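You operate a simulated robot arm through the tools that you are given. There is no shell and no other tool.

Carry out the task below with a simulated robot arm. There is one attempt and no reset: what you move stays moved.

JOB
Press guards on all four corners of the green square box.
Fine: slide plate in, plunger down at each mark of the red knob, slide plate out; the box stays on the turntable.

The check looks at the end state, three seconds after you hand in, the way a careful person would. Anything else that was tipped, shoved, dropped, spilled or broken makes it a failure.

ROBOT AND FRAMES
A 6-joint arm with a four-finger gripper, fixed in place. Base frame: the origin is on the floor under the middle of its stand, x ahead of it, y to its left, z up. Lengths are in m, angles in rad, forces in N, time in s.
With the tool pointing down near the work surface it reaches from about 0.54 to 0.88 m from the base axis. Its first joint turns from -2.897 to 2.897 rad. Payload 3.43 kg.
Tool frame: the origin (TCP) lies between the finger pads and is the grasp point; the fingertips stand 0.03 m ahead of it; z points along the fingers, y is the line along which they close. The gripper opens to 0.12 m; its body begins 0.085 m behind the TCP.
Orientation is that of the tool frame in the base frame, as [roll, pitch, yaw] about the fixed x, y, z axes, in that order (R = Rz(yaw) Ry(pitch) Rx(roll)). With the fingers straight down and closing along the base's y, the tool's x points along the base's -x, its y along +y and its z along -z.

CONTROLS
- The arm moves only by the tool step_arm. Its argument "deltas" is a list of rows, each an object (a shift or turn left out is 0, a gripper value left out holds the last) with "travel": the shift along the base's x, y, z in m, a list of three; "angular": the turn, a rotation vector about the base's x, y, z in rad, a list of three; "gripper": the finger opening in m, from 0 to 0.12. In form: [{"travel": [dx, dy, dz], "angular": [rx, ry, rz], "gripper": gripper}, ...]. A call has 1 to 20 rows; each row shifts and turns the commanded pose from where the row before left it. Each row takes 0.2 s and may step no farther than 0.05 m and 0.15 rad from the row before; otherwise, or with a gripper value out of range, the whole call is refused. A pose out of reach is approached as far as the arm can. The call stops where the force on the tool passes 70 N (or 10 N more than at its start, if that is more) or the arm is blocked; 0.2 s more then pass. Each finger travels about 0.1362 m/s and halts on what it meets, pressing with about 36 N; the grip force reading is that of the motor and also rises with nothing between the fingers. The clock runs only during rows and for 0.2 s after the last one: add rows that do not move to give the fingers time. It gives the time, the measured TCP pose, the force on the tool (base axes), the opening and the grip force at its end, in the units of the frame above (readings bear some noise), with the torque about the TCP (base axes, N m) and any sound that the robot's microphone picked up.
- Cameras (640 x 400 px; columns grow to the right, rows downward): "scene" is fixed at [0.0502, -0.4996, 1.5542]; the picture's right is [0.58, -0.81, 0.00], its down [-0.38, -0.27, -0.88] and it looks along [0.72, 0.51, -0.47] (base axes); focal length 320 px, centre (320, 200). "wrist" rides on the gripper at [0.071, -0.017, -0.12] in the tool frame; the picture's right is [0.23, 0.97, 0.00], its down [-0.81, 0.19, -0.55] and it looks along [-0.54, 0.13, 0.83] (tool axes); focal length 275 px, centre (320, 200). There is no depth. A picture from a camera that has moved, and an enlarged one, comes with that camera's place and axes in the base frame and with its lens.
- get_image(camera): a new picture of that camera. No time passes.
- lift_body(by): moves the trunk up (or, below 0, down) by that many m; the arm rides with it, the base frame stays. It gives what a move gives, with no picture.
- inspect(camera, box): a new picture of the part [left, top, right, bottom] of that camera's present view, enlarged. No time passes.
- sign_off(): hands the job in; it is judged then, once.

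Places have to be worked out from the pictures, the camera data and where the tool is seen. Open the gripper and draw the arm clear of the work before you hand the job in, unless the task says otherwise.

The tools are called after "Call:" as name(argument=value, ...) on one line, values as JSON. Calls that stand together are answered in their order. step_arm: Moves the arm, as the interface text tells. Its arguments: {"type":"object","properties":{"deltas":{"type":"array","items":{"type":"object","properties":{"travel":{"type":"array","items":{"type":"number"}},"angular":{"type":"array","items":{"type":"number"}},"gripper":{"type":"number"}}}}},"required":["deltas"]} The other tools are called the same way: lift_body (by) moves the trunk up or down; get_image (camera) takes a picture; inspect (camera, box) takes an enlarged picture of a part of a camera's view; sign_off () hands the job in.

At the start:

```text
clock: 0.0
tcp_pos: [0.5408, 0.0593, 1.3172]
tool_rot: [3.141, 0.0, 3.141]
wrist_force: [0.6, 0.1, -0.4]
moment: [-0.03, 0.01, -0.01]
width: 0.1201
grasp_force: 0.0
trunk travel left (down, up): [-0.2, 0.34]
```

scene: 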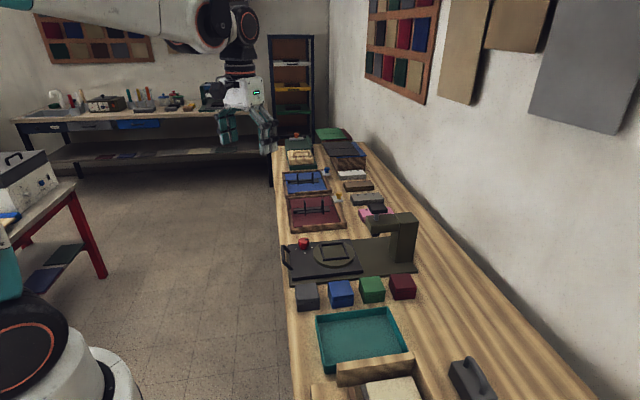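
wrist: 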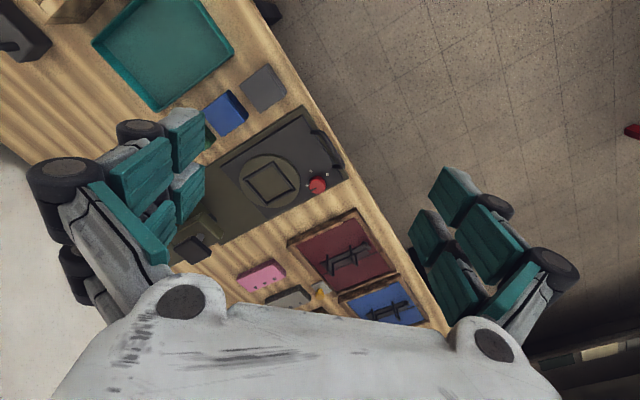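

I start by looking closely at the press machine and the boxes near it, before moving anything.

Call:
inspect(camera="scene", box=[270, 200, 430, 300])

Call:
inspect(camera="scene", box=[270, 120, 430, 220])

Call:
inspect(camera="wrist", box=[180, 80, 380, 205])

Call:
inspect(camera="scene", box=[280, 260, 520, 400])

```text
4.00 times, centred on (350, 250) of scene
camera zoom: at [0.0502, -0.4996, 1.5542], right [0.58, -0.81, 0.0], down [-0.38, -0.27, -0.88], along [0.72, 0.51, -0.47], focal length 1279 px, centre (200, 0)
```

zoom: 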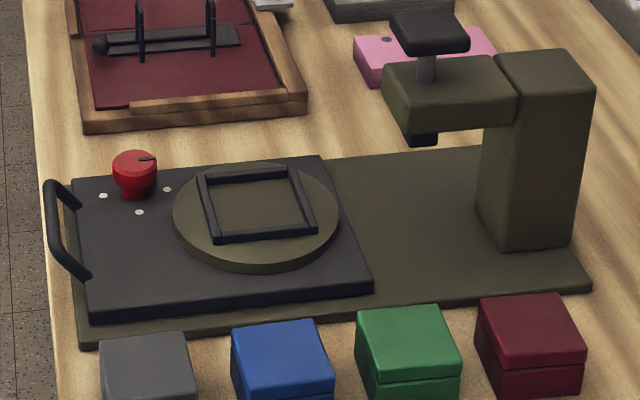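

```text
4.00 times, centred on (350, 170) of scene
camera zoom: at [0.0502, -0.4996, 1.5542], right [0.58, -0.81, 0.0], down [-0.38, -0.27, -0.88], along [0.72, 0.51, -0.47], focal length 1279 px, centre (200, 320)
```

zoom: 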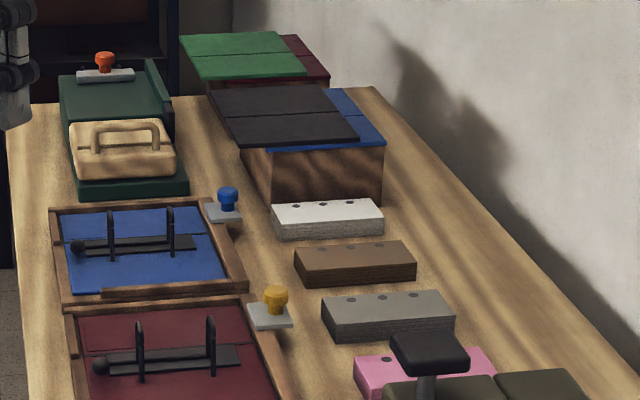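

```text
3.20 times, centred on (280, 142) of wrist
camera zoom: at [0.469, 0.0427, 1.4378], right [-0.23, 0.97, 0.0], down [0.81, 0.19, 0.55], along [0.54, 0.13, -0.83], focal length 881 px, centre (448, 384)
```

zoom: 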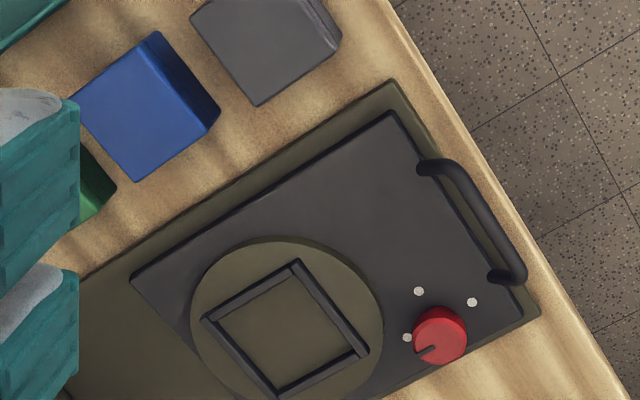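

```text
2.67 times, centred on (400, 330) of scene
camera zoom: at [0.0502, -0.4996, 1.5542], right [0.58, -0.81, 0.0], down [-0.38, -0.27, -0.88], along [0.72, 0.51, -0.47], focal length 853 px, centre (107, -147)
```

zoom: 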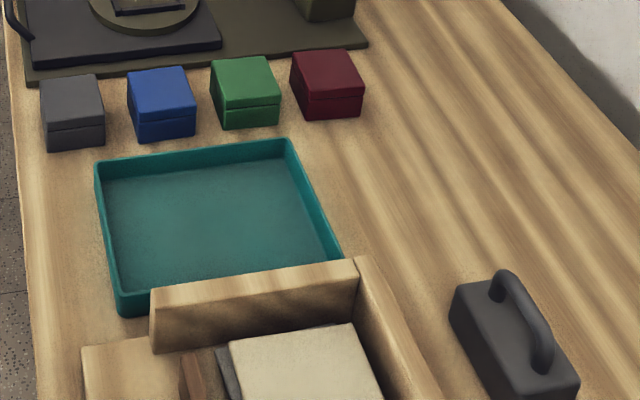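

The scene shows a press: base plate, sliding plate with a handle and red knob, a turntable with a square frame, and a plunger arm. By rough triangulation the knob is at (0.82, 0.12, 0.83), the plunger top at about (0.91, -0.12, 1.03), and the table runs diagonally at about 43°. I turn the tool to line up with the table and move the wrist camera over the machine for a better view.

Call:
step_arm(deltas=[{"travel": [0.025, 0.018, 0], "angular": [0, 0, -0.137]}, {"travel": [0.025, 0.018, 0], "angular": [0, 0, -0.137]}, {"travel": [0.025, 0.018, 0], "angular": [0, 0, -0.137]}, {"travel": [0.025, 0.018, 0], "angular": [0, 0, -0.137]}, {"travel": [0.025, 0.018, 0], "angular": [0, 0, -0.137]}, {"travel": [0.025, 0.018, 0], "angular": [0, 0, -0.137]}, {}])

Call:
get_image(camera="wrist")

Call:
get_image(camera="scene")

```text
clock: 1.6
tcp_pos: [0.6919, 0.1666, 1.316]
tool_rot: [-3.141, 0.001, 2.318]
wrist_force: [-0.8, -0.3, 0.2]
moment: [-0.04, -0.04, -0.01]
width: 0.1202
grasp_force: 0.1
trunk travel left (down, up): [-0.2, 0.34]
```

```text
taken
camera wrist: at [0.6297, 0.2085, 1.4371], right [0.56, 0.83, 0.0], down [0.69, -0.46, 0.55], along [0.46, -0.31, -0.83], focal length 275 px, centre (320, 200)
```

wrist: 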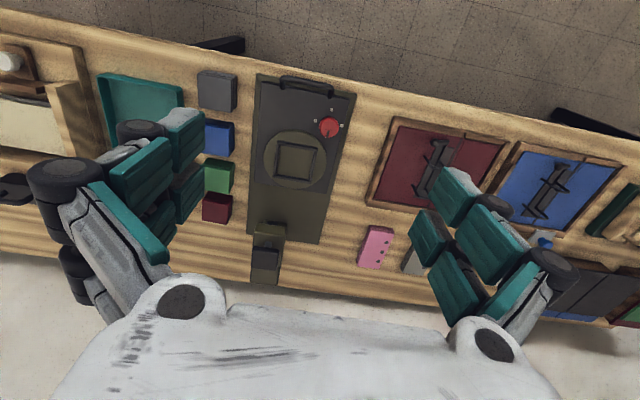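

```text
taken
```

scene: 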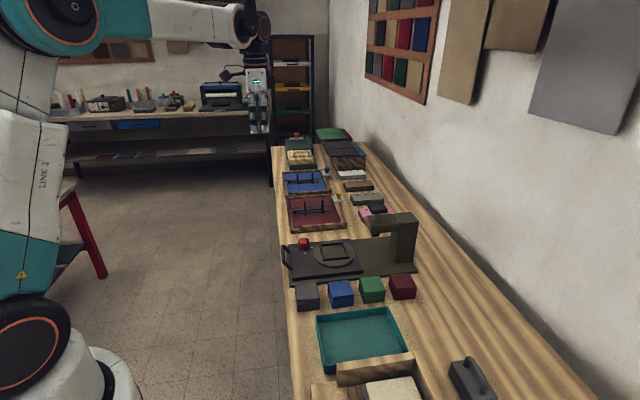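

This is a good overhead view. I zoom in on the machine and the boxes to measure them.

Call:
inspect(camera="wrist", box=[190, 60, 390, 185])

Call:
inspect(camera="wrist", box=[190, 170, 390, 295])

```text
3.20 times, centred on (290, 122) of wrist
camera zoom: at [0.6297, 0.2085, 1.4371], right [0.56, 0.83, 0.0], down [0.69, -0.46, 0.55], along [0.46, -0.31, -0.83], focal length 881 px, centre (416, 448)
```

zoom: 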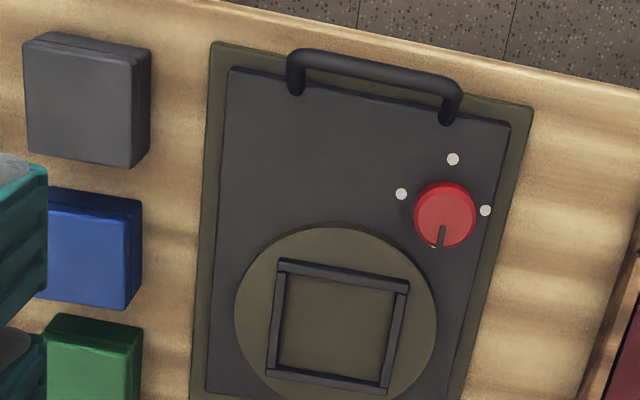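

```text
3.20 times, centred on (290, 232) of wrist
camera zoom: at [0.6297, 0.2085, 1.4371], right [0.56, 0.83, 0.0], down [0.69, -0.46, 0.55], along [0.46, -0.31, -0.83], focal length 881 px, centre (416, 96)
```

zoom: 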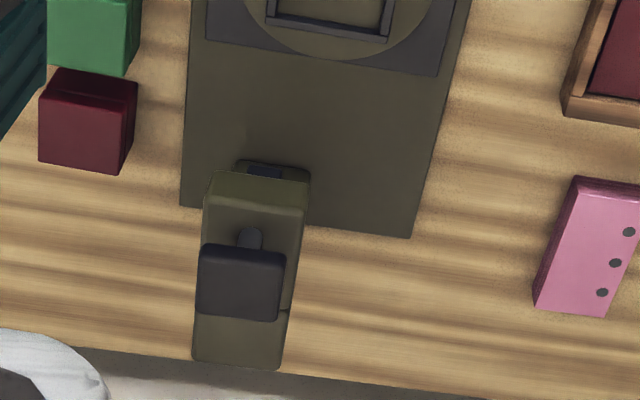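

The machine's axes come out at 45° to the base axes: v = (x−y)/√2 runs into the machine and u = (x+y)/√2 runs along the table. I align the tool yaw exactly to 135° and take a stereo pair at two known positions to get heights.

Call:
step_arm(deltas=[{"angular": [0, 0, 0.038]}, {}])

Call:
inspect(camera="wrist", box=[190, 60, 390, 185])

Call:
inspect(camera="wrist", box=[190, 170, 390, 295])

Call:
step_arm(deltas=[{"travel": [-0.033, -0.033, 0]}, {"travel": [-0.033, -0.033, 0]}, {"travel": [-0.033, -0.033, 0]}, {"travel": [-0.033, -0.033, 0]}, {}])

Call:
get_image(camera="wrist")

Call:
inspect(camera="wrist", box=[240, 60, 440, 185])

Call:
inspect(camera="wrist", box=[240, 170, 440, 295])

```text
clock: 2.2
tcp_pos: [0.6925, 0.1663, 1.3172]
tool_rot: [3.141, 0.0, 2.356]
wrist_force: [-0.4, -0.3, -1.6]
moment: [0.01, -0.01, 0.05]
width: 0.1201
grasp_force: 0.0
trunk travel left (down, up): [-0.2, 0.34]
```

```text
3.20 times, centred on (290, 122) of wrist
camera zoom: at [0.6285, 0.206, 1.4374], right [0.52, 0.85, 0.0], down [0.71, -0.44, 0.55], along [0.47, -0.29, -0.83], focal length 881 px, centre (416, 448)
```

zoom: 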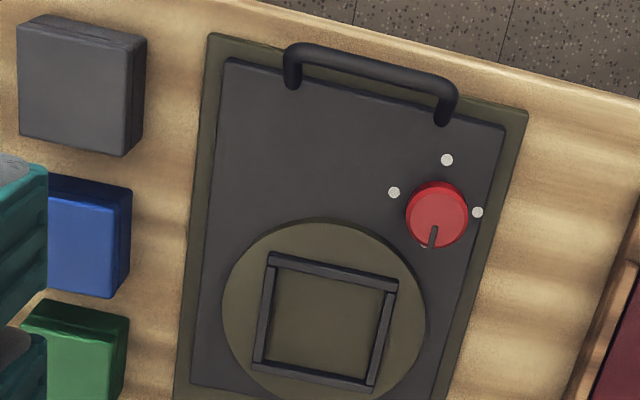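

```text
3.20 times, centred on (290, 232) of wrist
camera zoom: at [0.6285, 0.206, 1.4374], right [0.52, 0.85, 0.0], down [0.71, -0.44, 0.55], along [0.47, -0.29, -0.83], focal length 881 px, centre (416, 96)
```

zoom: 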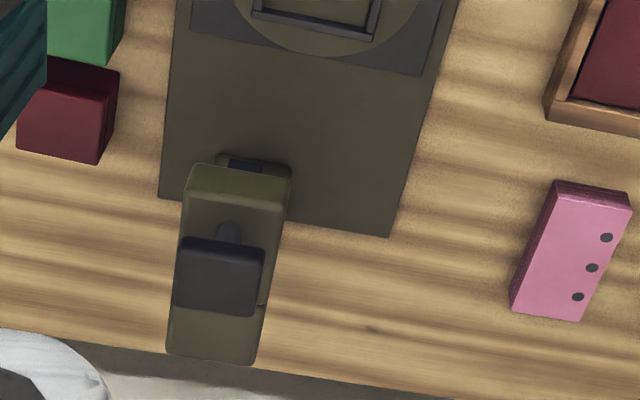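

```text
clock: 3.6
tcp_pos: [0.6101, 0.0291, 1.3072]
tool_rot: [3.141, 0.001, 2.347]
wrist_force: [-0.3, 0.3, -0.3]
moment: [-0.01, 0.03, 0.01]
width: 0.1201
grasp_force: 0.0
trunk travel left (down, up): [-0.2, 0.34]
stopped in row 5: the arm was blocked; the commanded pose is now the measured one
```

```text
taken
camera wrist: at [0.5468, 0.0689, 1.4282], right [0.53, 0.85, 0.0], down [0.71, -0.44, 0.55], along [0.47, -0.29, -0.83], focal length 275 px, centre (320, 200)
```

wrist: 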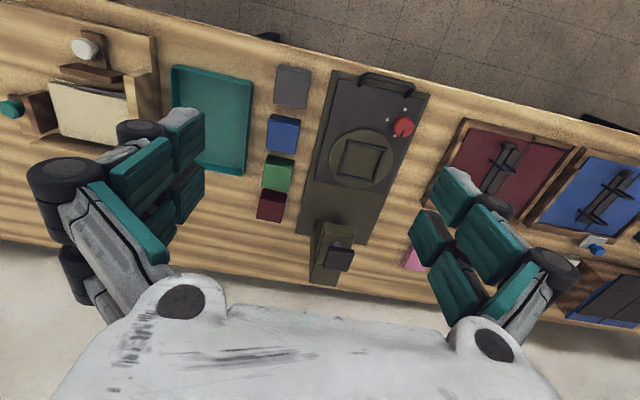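

```text
3.20 times, centred on (340, 122) of wrist
camera zoom: at [0.5468, 0.0689, 1.4282], right [0.53, 0.85, 0.0], down [0.71, -0.44, 0.55], along [0.47, -0.29, -0.83], focal length 881 px, centre (256, 448)
```

zoom: 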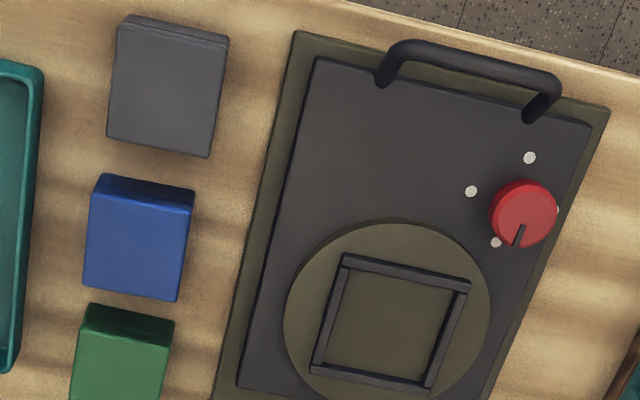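

```text
3.20 times, centred on (340, 232) of wrist
camera zoom: at [0.5468, 0.0689, 1.4282], right [0.53, 0.85, 0.0], down [0.71, -0.44, 0.55], along [0.47, -0.29, -0.83], focal length 881 px, centre (256, 96)
```

zoom: 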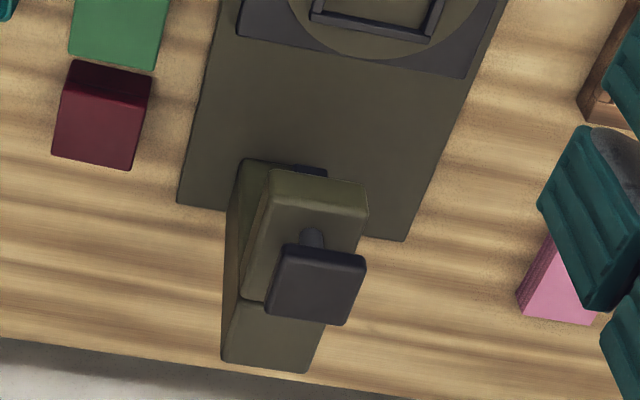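

Stereo gives plate surface z≈0.833, knob centre (u 0.650, v 0.487) with its top near 0.862, turntable centre (u 0.588, v 0.583), plunger cap top at (0.911, −0.116, 1.033) and green box top near z 0.844 at (0.766, −0.191). Now I check the finger geometry so I know how much clearance I have between the boxes.

Call:
inspect(camera="wrist", box=[20, 90, 220, 215])

Call:
inspect(camera="wrist", box=[400, 150, 600, 275])

Call:
get_image(camera="scene")

Call:
inspect(camera="scene", box=[280, 260, 440, 360])

```text
3.20 times, centred on (120, 152) of wrist
camera zoom: at [0.5468, 0.0689, 1.4282], right [0.53, 0.85, 0.0], down [0.71, -0.44, 0.55], along [0.47, -0.29, -0.83], focal length 881 px, centre (960, 352)
```

zoom: 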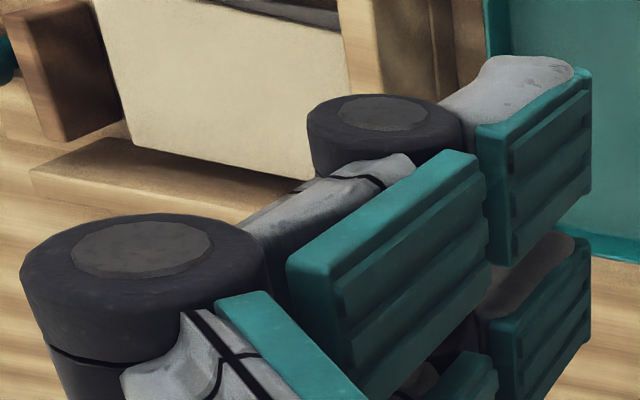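

```text
3.20 times, centred on (500, 212) of wrist
camera zoom: at [0.5468, 0.0689, 1.4282], right [0.53, 0.85, 0.0], down [0.71, -0.44, 0.55], along [0.47, -0.29, -0.83], focal length 881 px, centre (-256, 160)
```

zoom: 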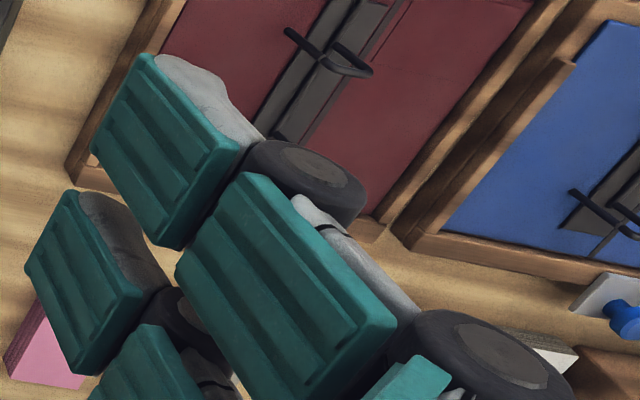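

```text
taken
```

scene: 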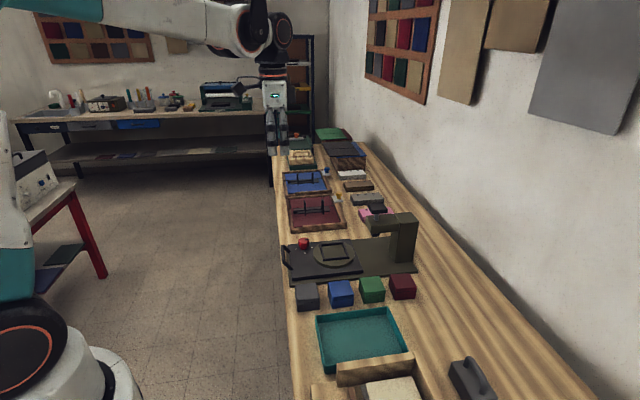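

```text
4.00 times, centred on (360, 310) of scene
camera zoom: at [0.0502, -0.4996, 1.5542], right [0.58, -0.81, 0.0], down [-0.38, -0.27, -0.88], along [0.72, 0.51, -0.47], focal length 1279 px, centre (160, -240)
```

zoom: 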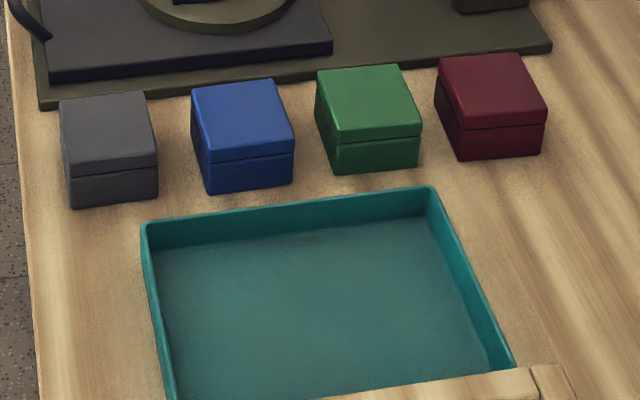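

The fingertip span along tool x is only about ±0.024 m, so gripping the box along u clears the neighbouring boxes. I zoom in on the green box to see its seam and height.

Call:
inspect(camera="scene", box=[350, 270, 398, 310])

Call:
inspect(camera="wrist", box=[240, 140, 320, 190])

Call:
inspect(camera="scene", box=[360, 200, 424, 280])

Call:
inspect(camera="scene", box=[275, 225, 355, 285])

```text
10.00 times, centred on (374, 290) of scene
camera zoom: at [0.0502, -0.4996, 1.5542], right [0.58, -0.81, 0.0], down [-0.38, -0.27, -0.88], along [0.72, 0.51, -0.47], focal length 3197 px, centre (-220, -700)
```

zoom: 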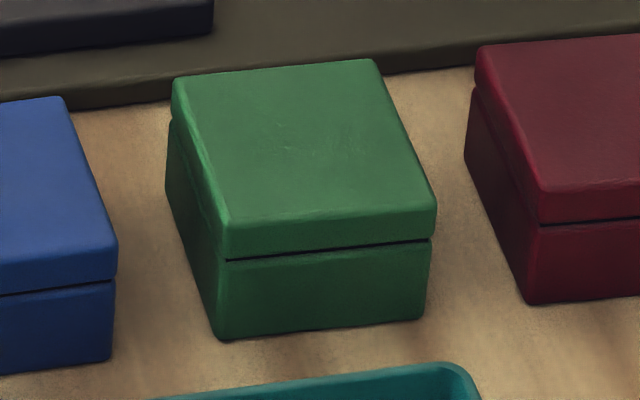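

```text
8.00 times, centred on (280, 165) of wrist
camera zoom: at [0.5468, 0.0689, 1.4282], right [0.53, 0.85, 0.0], down [0.71, -0.44, 0.55], along [0.47, -0.29, -0.83], focal length 2202 px, centre (640, 480)
```

zoom: 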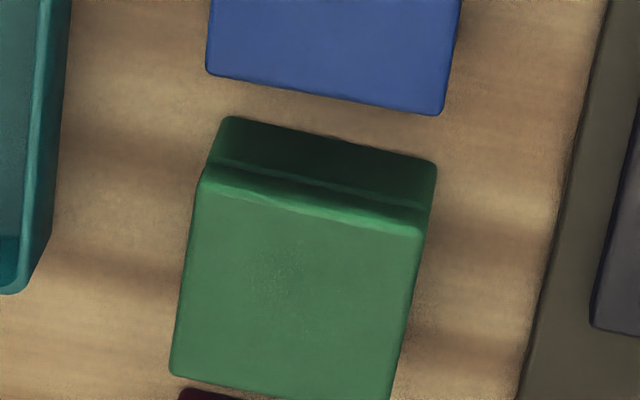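

```text
5.00 times, centred on (392, 240) of scene
camera zoom: at [0.0502, -0.4996, 1.5542], right [0.58, -0.81, 0.0], down [-0.38, -0.27, -0.88], along [0.72, 0.51, -0.47], focal length 1599 px, centre (-40, 0)
```

zoom: 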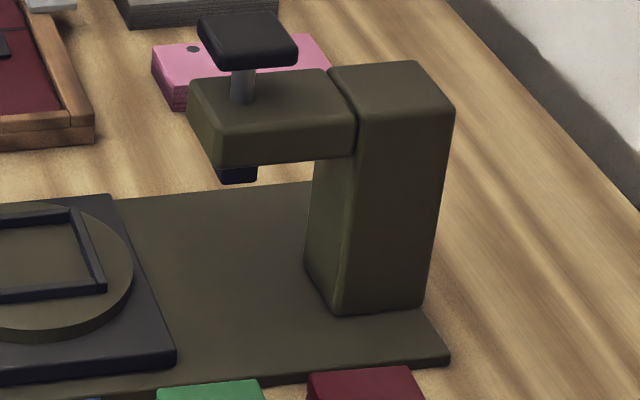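

```text
6.67 times, centred on (315, 255) of scene
camera zoom: at [0.0502, -0.4996, 1.5542], right [0.58, -0.81, 0.0], down [-0.38, -0.27, -0.88], along [0.72, 0.51, -0.47], focal length 2132 px, centre (353, -167)
```

zoom: 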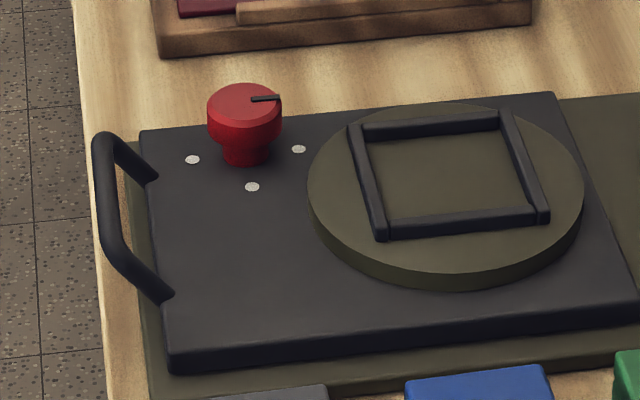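

The green box (lid plus base) is about 0.068 m square, centred near (0.768, −0.193) with its top near z 0.844. I move above it at TCP z≈1.0 and check the alignment from closer in.

Call:
step_arm(deltas=[{"travel": [0.0175, -0.0246, -0.0341], "angular": [0, 0, 0.009]}, {"travel": [0.0175, -0.0246, -0.0341]}, {"travel": [0.0175, -0.0246, -0.0341]}, {"travel": [0.0175, -0.0246, -0.0341]}, {"travel": [0.0175, -0.0246, -0.0341]}, {"travel": [0.0175, -0.0246, -0.0341]}, {"travel": [0.0175, -0.0246, -0.0341]}, {"travel": [0.0175, -0.0246, -0.0341]}, {"travel": [0.0175, -0.0246, -0.0341]}, {}])

Call:
get_image(camera="wrist")

Call:
get_image(camera="scene")

```text
clock: 5.8
tcp_pos: [0.7628, -0.1901, 1.0001]
tool_rot: [3.141, 0.001, 2.361]
wrist_force: [0.0, 0.0, 0.6]
moment: [-0.01, 0.04, 0.06]
width: 0.1199
grasp_force: 0.1
trunk travel left (down, up): [-0.2, 0.34]
```

```text
taken
camera wrist: at [0.6992, -0.1511, 1.1205], right [0.52, 0.85, 0.0], down [0.71, -0.44, 0.55], along [0.47, -0.29, -0.83], focal length 275 px, centre (320, 200)
```

wrist: 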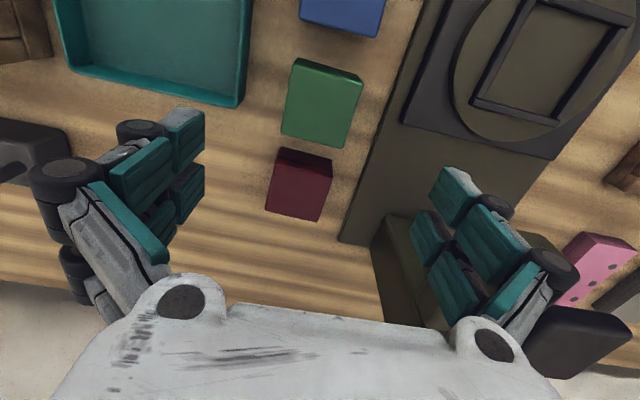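

```text
taken
```

scene: 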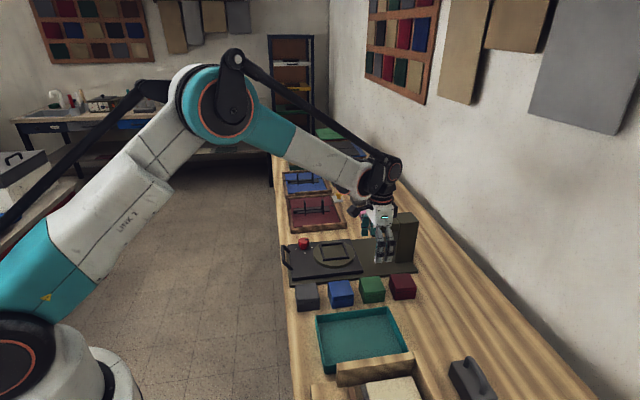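

The view is good. I zoom in on the green box, with one still row to get a settled pose reading.

Call:
step_arm(deltas=[{}, {}])

Call:
inspect(camera="wrist", box=[260, 45, 400, 150])

Call:
inspect(camera="scene", box=[340, 190, 430, 310])

```text
clock: 6.4
tcp_pos: [0.7633, -0.1898, 1.0003]
tool_rot: [-3.141, 0.001, 2.359]
wrist_force: [-0.1, 0.5, -0.3]
moment: [0.0, 0.03, 0.02]
width: 0.1199
grasp_force: 0.0
trunk travel left (down, up): [-0.2, 0.34]
```

```text
3.81 times, centred on (330, 98) of wrist
camera zoom: at [0.6989, -0.1507, 1.1211], right [0.52, 0.85, 0.0], down [0.71, -0.44, 0.55], along [0.47, -0.29, -0.83], focal length 1049 px, centre (282, 590)
```

zoom: 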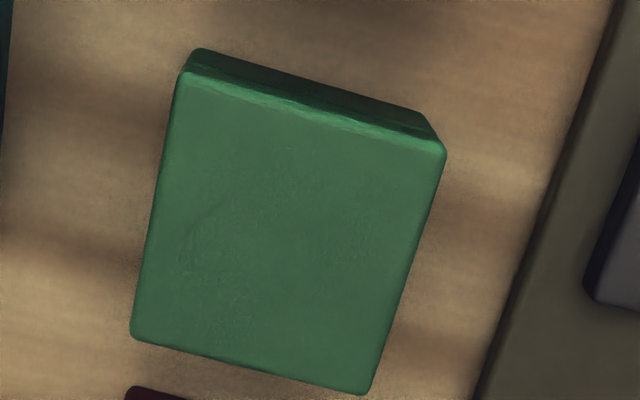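

```text
3.33 times, centred on (385, 250) of scene
camera zoom: at [0.0502, -0.4996, 1.5542], right [0.58, -0.81, 0.0], down [-0.38, -0.27, -0.88], along [0.72, 0.51, -0.47], focal length 1066 px, centre (103, 33)
```

zoom: 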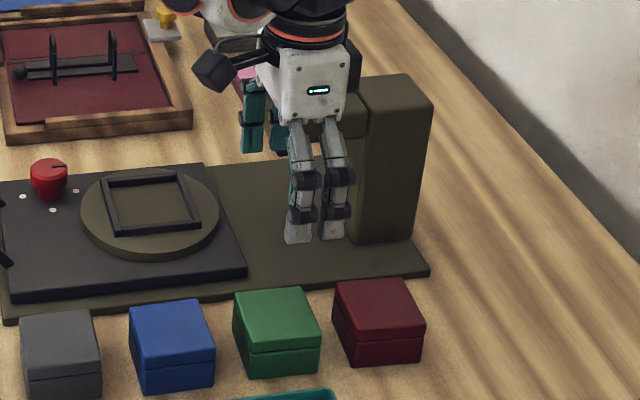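

The box is about 0.067 m square and lies 3–4 mm further along +v than the TCP. I pre-close the fingers to about 0.088 here, up high, and look at where the fingertips end up relative to the TCP at that opening.

Call:
step_arm(deltas=[{"travel": [0.0024, -0.0024, 0], "gripper": 0.088}, {"gripper": 0.088}, {"gripper": 0.088}])

Call:
get_image(camera="wrist")

Call:
inspect(camera="scene", box=[340, 190, 430, 310])

```text
clock: 7.2
tcp_pos: [0.7646, -0.1915, 1.0001]
tool_rot: [-3.142, 0.001, 2.359]
wrist_force: [-0.8, 0.2, -0.7]
moment: [0.0, 0.02, -0.04]
width: 0.088
grasp_force: 0.2
trunk travel left (down, up): [-0.2, 0.34]
```

```text
taken
camera wrist: at [0.7013, -0.1535, 1.1219], right [0.52, 0.85, 0.0], down [0.71, -0.44, 0.55], along [0.47, -0.29, -0.83], focal length 275 px, centre (320, 200)
```

wrist: 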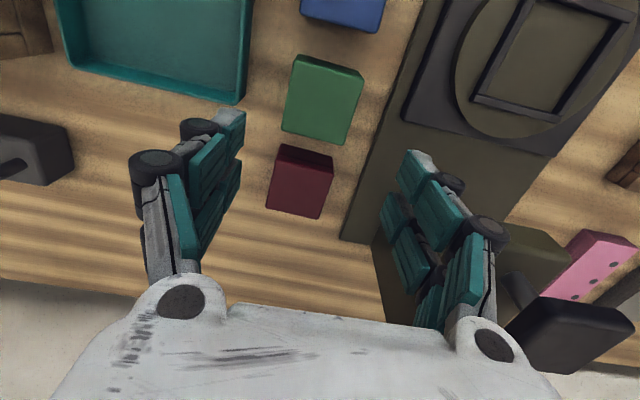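

```text
3.33 times, centred on (385, 250) of scene
camera zoom: at [0.0502, -0.4996, 1.5542], right [0.58, -0.81, 0.0], down [-0.38, -0.27, -0.88], along [0.72, 0.51, -0.47], focal length 1066 px, centre (103, 33)
```

zoom: 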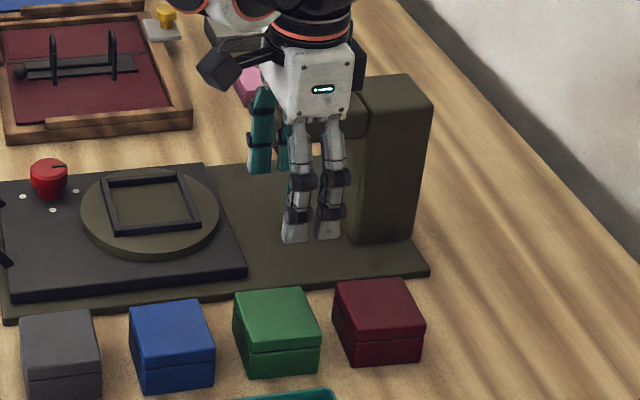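

At an opening of 0.088 the tips sit about 0.017 m beyond the TCP and hang clear either side of the box. I descend partway and check.

Call:
step_arm(deltas=[{"travel": [0, 0, -0.03], "angular": [0, 0, -0.003], "gripper": 0.088}, {"travel": [0, 0, -0.03]}, {"travel": [0, 0, -0.03]}, {"travel": [0, 0, -0.02]}, {}])

Call:
get_image(camera="wrist")

Call:
inspect(camera="scene", box=[340, 220, 420, 310])

```text
clock: 8.4
tcp_pos: [0.7659, -0.1938, 0.8891]
tool_rot: [-3.141, 0.0, 2.356]
wrist_force: [0.0, 0.7, 0.1]
moment: [0.0, 0.0, 0.03]
width: 0.0883
grasp_force: 0.1
trunk travel left (down, up): [-0.2, 0.34]
```

```text
taken
camera wrist: at [0.7023, -0.1544, 1.0109], right [0.53, 0.85, 0.0], down [0.71, -0.44, 0.55], along [0.47, -0.29, -0.83], focal length 275 px, centre (320, 200)
```

wrist: 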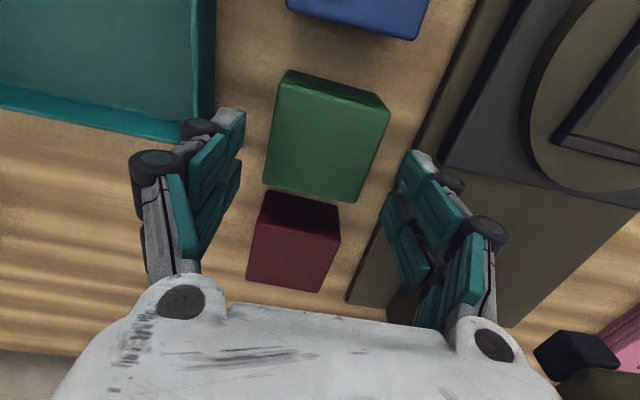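

```text
4.44 times, centred on (380, 265) of scene
camera zoom: at [0.0502, -0.4996, 1.5542], right [0.58, -0.81, 0.0], down [-0.38, -0.27, -0.88], along [0.72, 0.51, -0.47], focal length 1421 px, centre (53, -89)
```

zoom: 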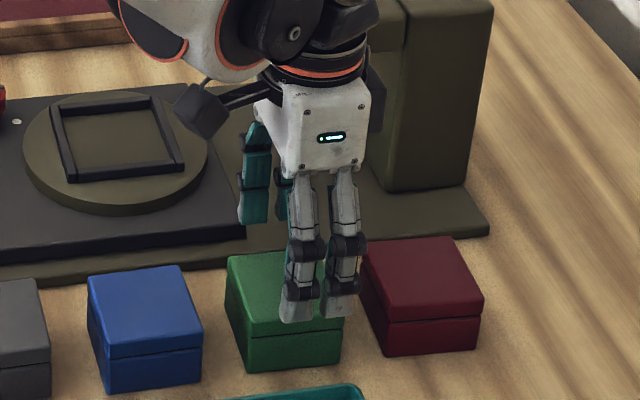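

Both cameras agree to within a few mm that the gripper is centred on the green box. I lower to TCP z≈0.832, which puts the tips at about 0.81, watching the force.

Call:
step_arm(deltas=[{"travel": [0, 0, -0.02]}, {"travel": [0, 0, -0.02]}, {"travel": [0, 0, -0.017]}, {}])

Call:
get_image(camera="wrist")

Call:
inspect(camera="scene", box=[340, 220, 420, 310])

```text
clock: 9.4
tcp_pos: [0.7674, -0.1942, 0.8342]
tool_rot: [-3.141, 0.001, 2.356]
wrist_force: [0.7, -0.3, -0.2]
moment: [0.02, 0.0, 0.0]
width: 0.0879
grasp_force: 0.2
trunk travel left (down, up): [-0.2, 0.34]
```

```text
taken
camera wrist: at [0.7026, -0.1542, 0.9546], right [0.53, 0.85, 0.0], down [0.71, -0.44, 0.55], along [0.47, -0.29, -0.83], focal length 275 px, centre (320, 200)
```

wrist: 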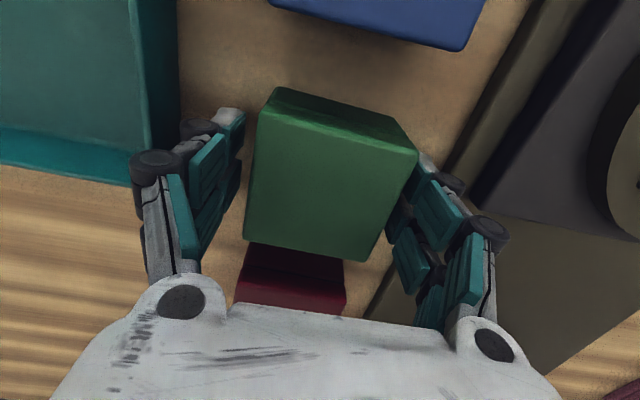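

```text
4.44 times, centred on (380, 265) of scene
camera zoom: at [0.0502, -0.4996, 1.5542], right [0.58, -0.81, 0.0], down [-0.38, -0.27, -0.88], along [0.72, 0.51, -0.47], focal length 1421 px, centre (53, -89)
```

zoom: 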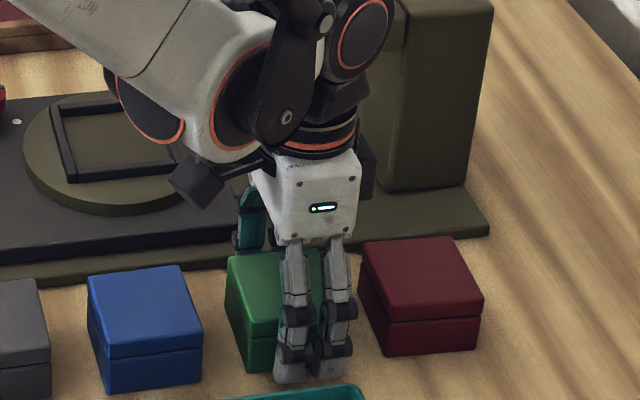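

The fingers straddle the box with nothing else in contact. I close on it now.

Call:
step_arm(deltas=[{"gripper": 0.076}, {"gripper": 0.07}, {"gripper": 0.064}, {"gripper": 0.058}, {"gripper": 0.055}, {}])

Call:
get_image(camera="wrist")

Call:
inspect(camera="scene", box=[340, 220, 420, 310])

```text
clock: 10.8
tcp_pos: [0.7668, -0.1929, 0.8343]
tool_rot: [-3.14, 0.001, 2.357]
wrist_force: [2.0, 0.0, 4.6]
moment: [-0.05, 0.12, 0.03]
width: 0.0674
grasp_force: 35.7
trunk travel left (down, up): [-0.2, 0.34]
```

```text
taken
camera wrist: at [0.7024, -0.1542, 0.9551], right [0.53, 0.85, 0.0], down [0.71, -0.44, 0.55], along [0.47, -0.29, -0.83], focal length 275 px, centre (320, 200)
```

wrist: 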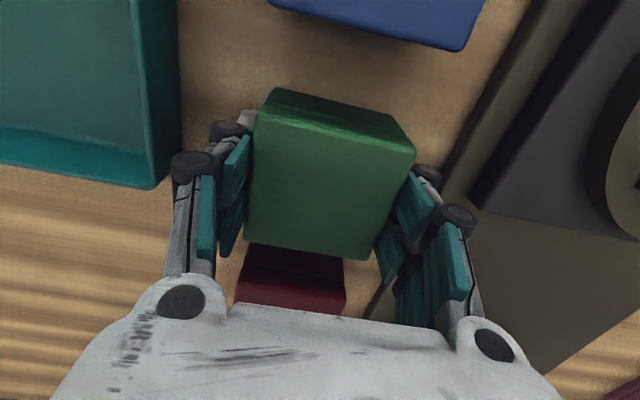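

```text
4.44 times, centred on (380, 265) of scene
camera zoom: at [0.0502, -0.4996, 1.5542], right [0.58, -0.81, 0.0], down [-0.38, -0.27, -0.88], along [0.72, 0.51, -0.47], focal length 1421 px, centre (53, -89)
```

zoom: 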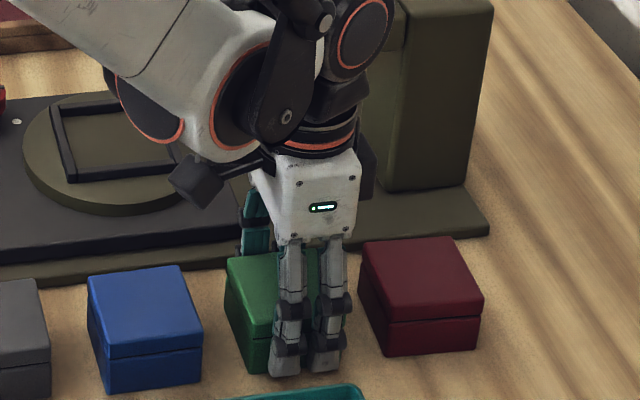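

The box is held at a width of 0.0674 m and 36 N. I lift straight up and check that the whole box comes up, with the lid on its base.

Call:
step_arm(deltas=[{"travel": [0, 0, 0.01]}, {"travel": [0, 0, 0.02]}, {"travel": [0, 0, 0.03]}, {"travel": [0, 0, 0.04]}, {"travel": [0, 0, 0.04]}, {}])

Call:
get_image(camera="wrist")

Call:
inspect(camera="scene", box=[340, 190, 420, 310])

```text
clock: 12.2
tcp_pos: [0.7659, -0.1929, 0.9756]
tool_rot: [-3.141, 0.001, 2.356]
wrist_force: [0.0, -0.2, -1.5]
moment: [-0.03, -0.03, 0.02]
width: 0.0677
grasp_force: 35.8
trunk travel left (down, up): [-0.2, 0.34]
```

```text
taken
camera wrist: at [0.702, -0.1544, 1.0963], right [0.53, 0.85, 0.0], down [0.71, -0.44, 0.55], along [0.47, -0.29, -0.83], focal length 275 px, centre (320, 200)
```

wrist: 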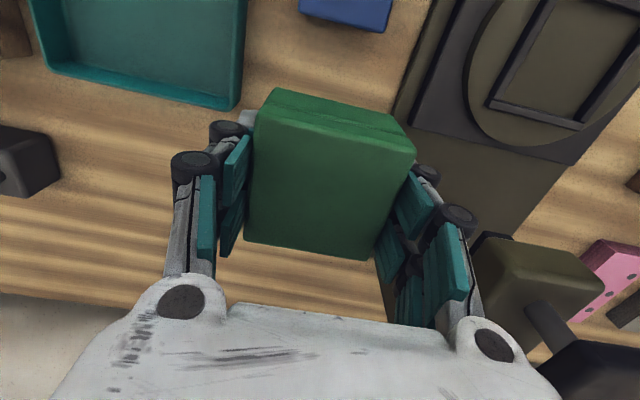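

```text
3.33 times, centred on (380, 250) of scene
camera zoom: at [0.0502, -0.4996, 1.5542], right [0.58, -0.81, 0.0], down [-0.38, -0.27, -0.88], along [0.72, 0.51, -0.47], focal length 1066 px, centre (120, 33)
```

zoom: 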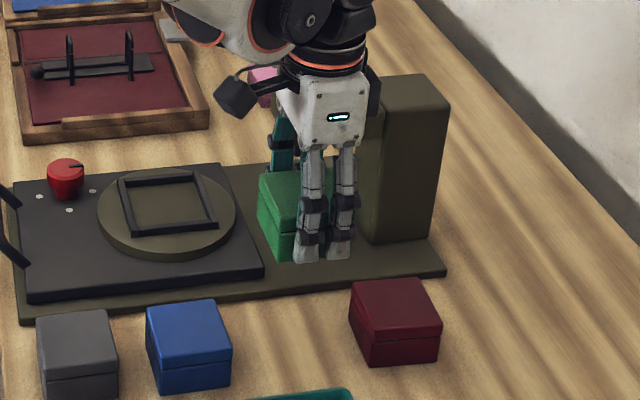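

The whole box is in hand. The frame's inner size is about 0.074 m, so there is about 3 mm of clearance per side, and its centre is near (0.832, 0.002). I carry the box first along −v, away from the plunger arm, then along +u to above the frame.

Call:
step_arm(deltas=[{"travel": [-0.0217, 0.0217, 0]}, {"travel": [-0.0217, 0.0217, 0]}, {"travel": [-0.0217, 0.0217, 0]}, {"travel": [0.0262, 0.0262, 0]}, {"travel": [0.0262, 0.0262, 0]}, {"travel": [0.0262, 0.0262, 0]}, {"travel": [0.0262, 0.0262, 0]}, {"travel": [0.0262, 0.0262, 0]}, {}, {}])

Call:
get_image(camera="wrist")

Call:
inspect(camera="scene", box=[290, 190, 410, 290])

```text
clock: 14.4
tcp_pos: [0.8318, 0.0046, 0.9749]
tool_rot: [-3.141, 0.001, 2.355]
wrist_force: [-0.9, -0.6, -1.1]
moment: [0.0, 0.02, -0.03]
width: 0.0676
grasp_force: 36.1
trunk travel left (down, up): [-0.2, 0.34]
```

```text
taken
camera wrist: at [0.7676, 0.0426, 1.0952], right [0.53, 0.85, 0.0], down [0.71, -0.44, 0.55], along [0.47, -0.29, -0.83], focal length 275 px, centre (320, 200)
```

wrist: 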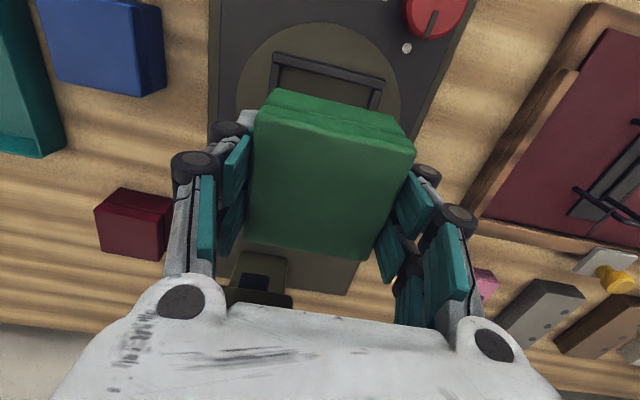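

```text
4.00 times, centred on (350, 240) of scene
camera zoom: at [0.0502, -0.4996, 1.5542], right [0.58, -0.81, 0.0], down [-0.38, -0.27, -0.88], along [0.72, 0.51, -0.47], focal length 1279 px, centre (200, 40)
```

zoom: 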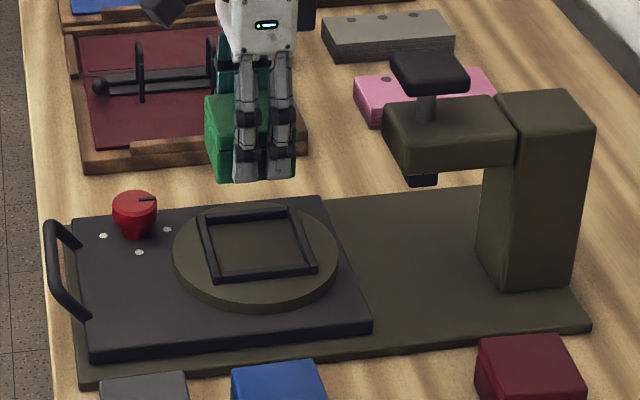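

The near edge of the frame is visible just beyond the held box. I zoom in to refine the relative alignment before lowering.

Call:
inspect(camera="wrist", box=[230, 20, 430, 145])

Call:
inspect(camera="wrist", box=[230, 80, 430, 280])

```text
3.20 times, centred on (330, 82) of wrist
camera zoom: at [0.7676, 0.0426, 1.0952], right [0.53, 0.85, 0.0], down [0.71, -0.44, 0.55], along [0.47, -0.29, -0.83], focal length 881 px, centre (288, 576)
```

zoom: 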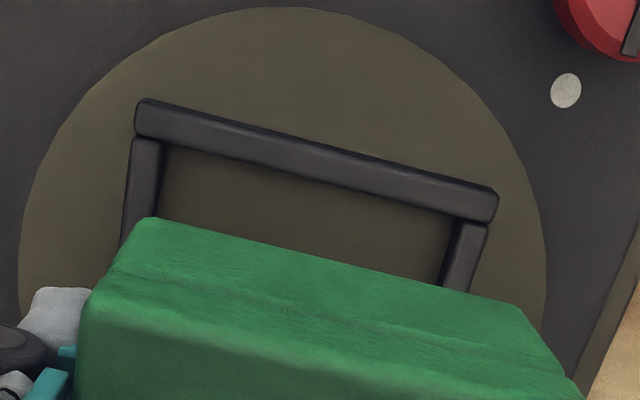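

```text
2.00 times, centred on (330, 180) of wrist
camera zoom: at [0.7676, 0.0426, 1.0952], right [0.53, 0.85, 0.0], down [0.71, -0.44, 0.55], along [0.47, -0.29, -0.83], focal length 551 px, centre (300, 240)
```

zoom: 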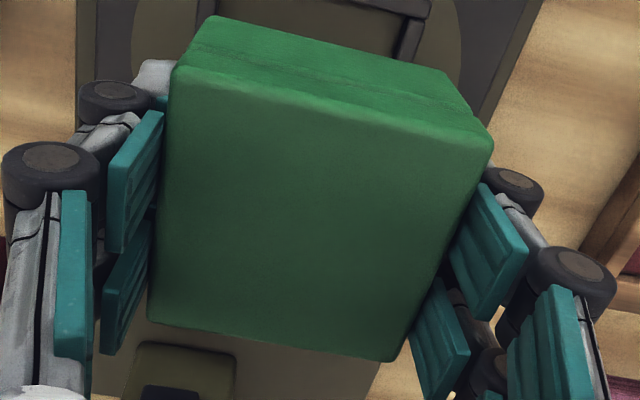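

Relative to the held box, the frame centre is about 2.5 mm toward +v and 1.7 mm toward −u. I apply that correction and descend to just above the frame.

Call:
step_arm(deltas=[{"travel": [0.0006, -0.003, 0]}, {"travel": [0, 0, -0.025]}, {"travel": [0, 0, -0.025]}, {"travel": [0, 0, -0.02]}, {}, {}])

Call:
get_image(camera="wrist")

Call:
inspect(camera="scene", box=[290, 215, 390, 285])

```text
clock: 15.8
tcp_pos: [0.8319, 0.0009, 0.9049]
tool_rot: [-3.14, 0.002, 2.356]
wrist_force: [0.4, -0.6, -2.6]
moment: [0.02, 0.02, 0.0]
width: 0.0675
grasp_force: 35.7
trunk travel left (down, up): [-0.2, 0.34]
```

```text
taken
camera wrist: at [0.7686, 0.0394, 1.0253], right [0.53, 0.85, 0.0], down [0.71, -0.44, 0.55], along [0.47, -0.29, -0.83], focal length 275 px, centre (320, 200)
```

wrist: 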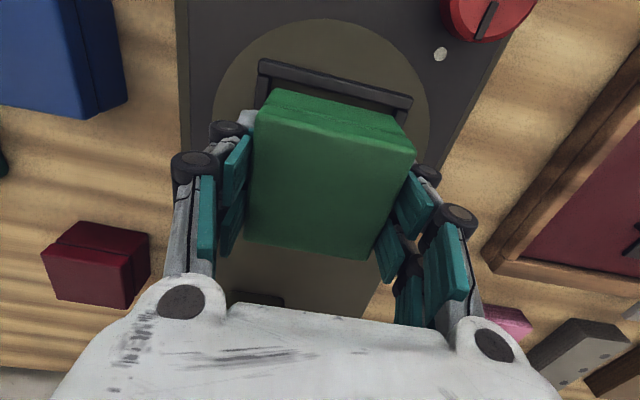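

```text
5.71 times, centred on (340, 250) of scene
camera zoom: at [0.0502, -0.4996, 1.5542], right [0.58, -0.81, 0.0], down [-0.38, -0.27, -0.88], along [0.72, 0.51, -0.47], focal length 1827 px, centre (206, -86)
```

zoom: 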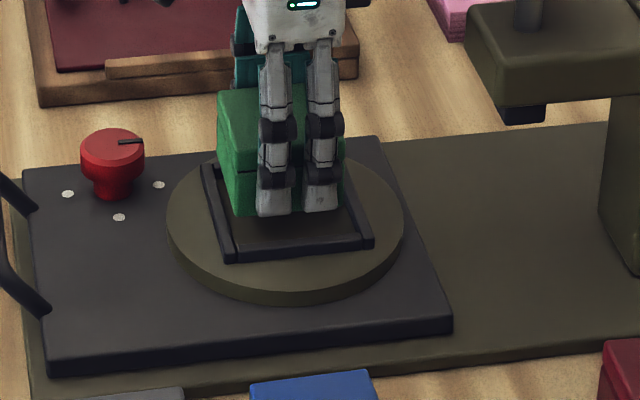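

The box hangs just above the frame. I zoom in on the wrist view to re-check the alignment before the last few centimetres.

Call:
inspect(camera="wrist", box=[230, 40, 430, 165])

Call:
inspect(camera="scene", box=[315, 225, 365, 265])

```text
3.20 times, centred on (330, 102) of wrist
camera zoom: at [0.7686, 0.0394, 1.0253], right [0.53, 0.85, 0.0], down [0.71, -0.44, 0.55], along [0.47, -0.29, -0.83], focal length 881 px, centre (288, 512)
```

zoom: 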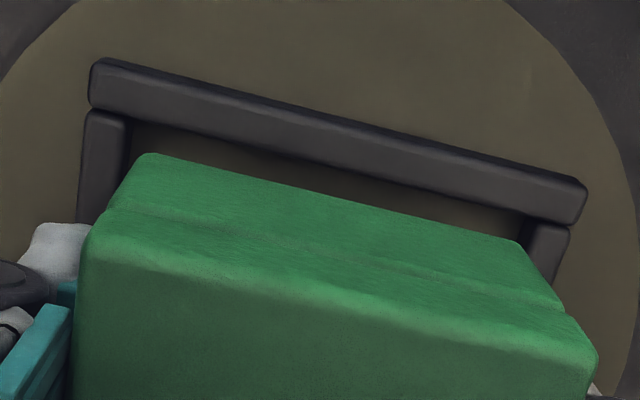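

```text
10.00 times, centred on (340, 245) of scene
camera zoom: at [0.0502, -0.4996, 1.5542], right [0.58, -0.81, 0.0], down [-0.38, -0.27, -0.88], along [0.72, 0.51, -0.47], focal length 3197 px, centre (120, -250)
```

zoom: 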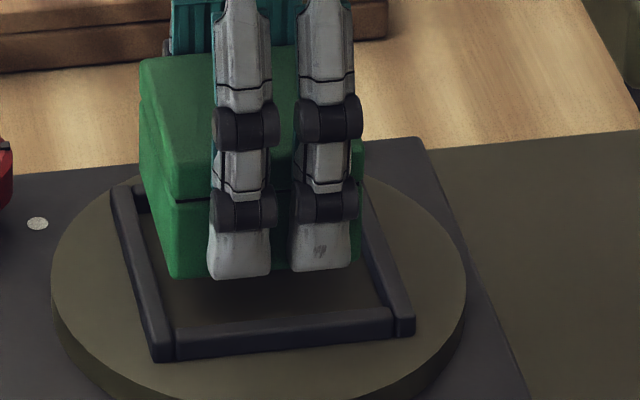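

The alignment is within about 1–2 mm. I nudge 1 mm toward +v and lower slowly in small steps, watching the contact force.

Call:
step_arm(deltas=[{"travel": [0.0007, -0.0007, 0]}, {"travel": [0, 0, -0.006]}, {"travel": [0, 0, -0.005]}, {"travel": [0, 0, -0.004]}, {}])

Call:
inspect(camera="scene", box=[315, 225, 365, 265])

Call:
inspect(camera="wrist", box=[230, 40, 430, 165])

```text
clock: 17.0
tcp_pos: [0.832, -0.0008, 0.8893]
tool_rot: [3.141, 0.0, 2.355]
wrist_force: [0.7, 0.1, -1.0]
moment: [0.0, 0.0, 0.01]
width: 0.0675
grasp_force: 35.9
trunk travel left (down, up): [-0.2, 0.34]
```

```text
10.00 times, centred on (340, 245) of scene
camera zoom: at [0.0502, -0.4996, 1.5542], right [0.58, -0.81, 0.0], down [-0.38, -0.27, -0.88], along [0.72, 0.51, -0.47], focal length 3197 px, centre (120, -250)
```

zoom: 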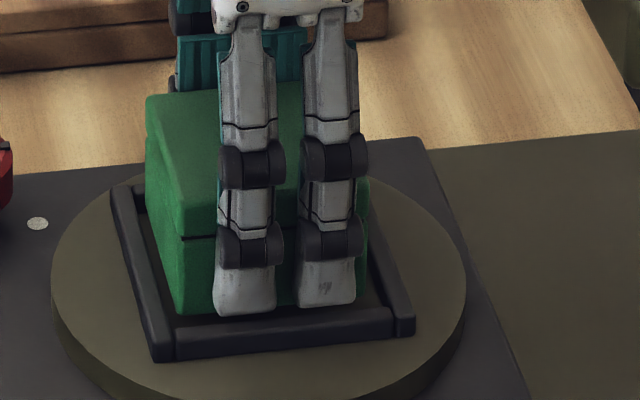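

```text
3.20 times, centred on (330, 102) of wrist
camera zoom: at [0.7696, 0.0373, 1.01], right [0.53, 0.85, 0.0], down [0.71, -0.44, 0.55], along [0.47, -0.29, -0.83], focal length 881 px, centre (288, 512)
```

zoom: 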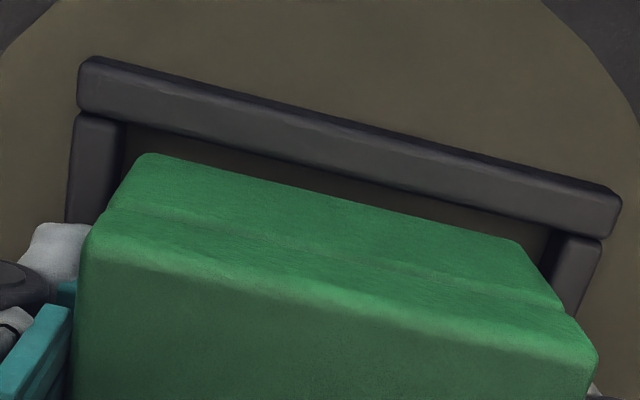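

There is no contact yet. I continue lowering in 3 mm steps.

Call:
step_arm(deltas=[{"travel": [0, 0, -0.003]}, {"travel": [0, 0, -0.003]}, {}])

Call:
inspect(camera="scene", box=[315, 225, 365, 265])

Call:
inspect(camera="wrist", box=[230, 40, 430, 165])

```text
clock: 17.8
tcp_pos: [0.8324, -0.0015, 0.8839]
tool_rot: [3.14, 0.0, 2.355]
wrist_force: [0.5, 0.0, -1.2]
moment: [0.0, 0.0, 0.0]
width: 0.0676
grasp_force: 35.9
trunk travel left (down, up): [-0.2, 0.34]
```

```text
10.00 times, centred on (340, 245) of scene
camera zoom: at [0.0502, -0.4996, 1.5542], right [0.58, -0.81, 0.0], down [-0.38, -0.27, -0.88], along [0.72, 0.51, -0.47], focal length 3197 px, centre (120, -250)
```

zoom: 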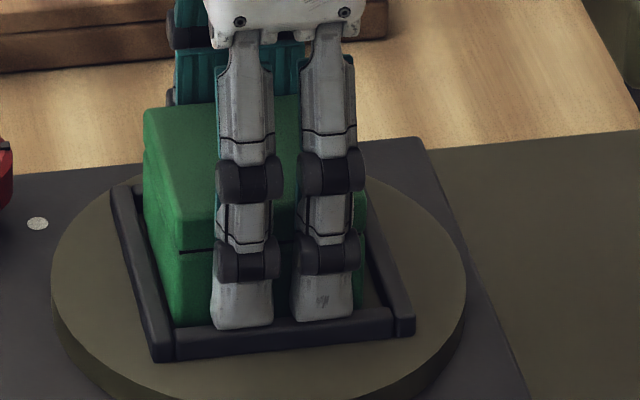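

```text
3.20 times, centred on (330, 102) of wrist
camera zoom: at [0.7691, 0.0379, 1.0041], right [0.53, 0.85, 0.0], down [0.71, -0.44, 0.55], along [0.47, -0.29, -0.83], focal length 881 px, centre (288, 512)
```

zoom: 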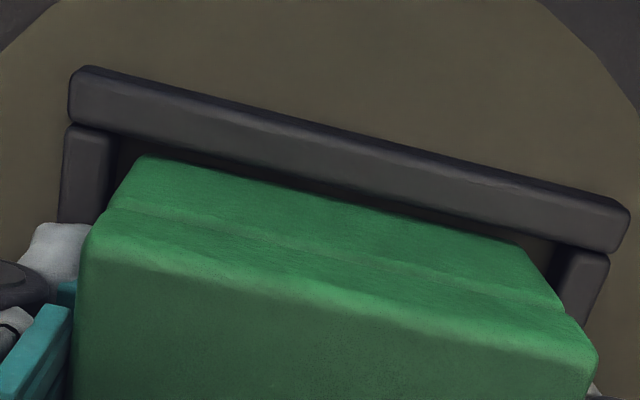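

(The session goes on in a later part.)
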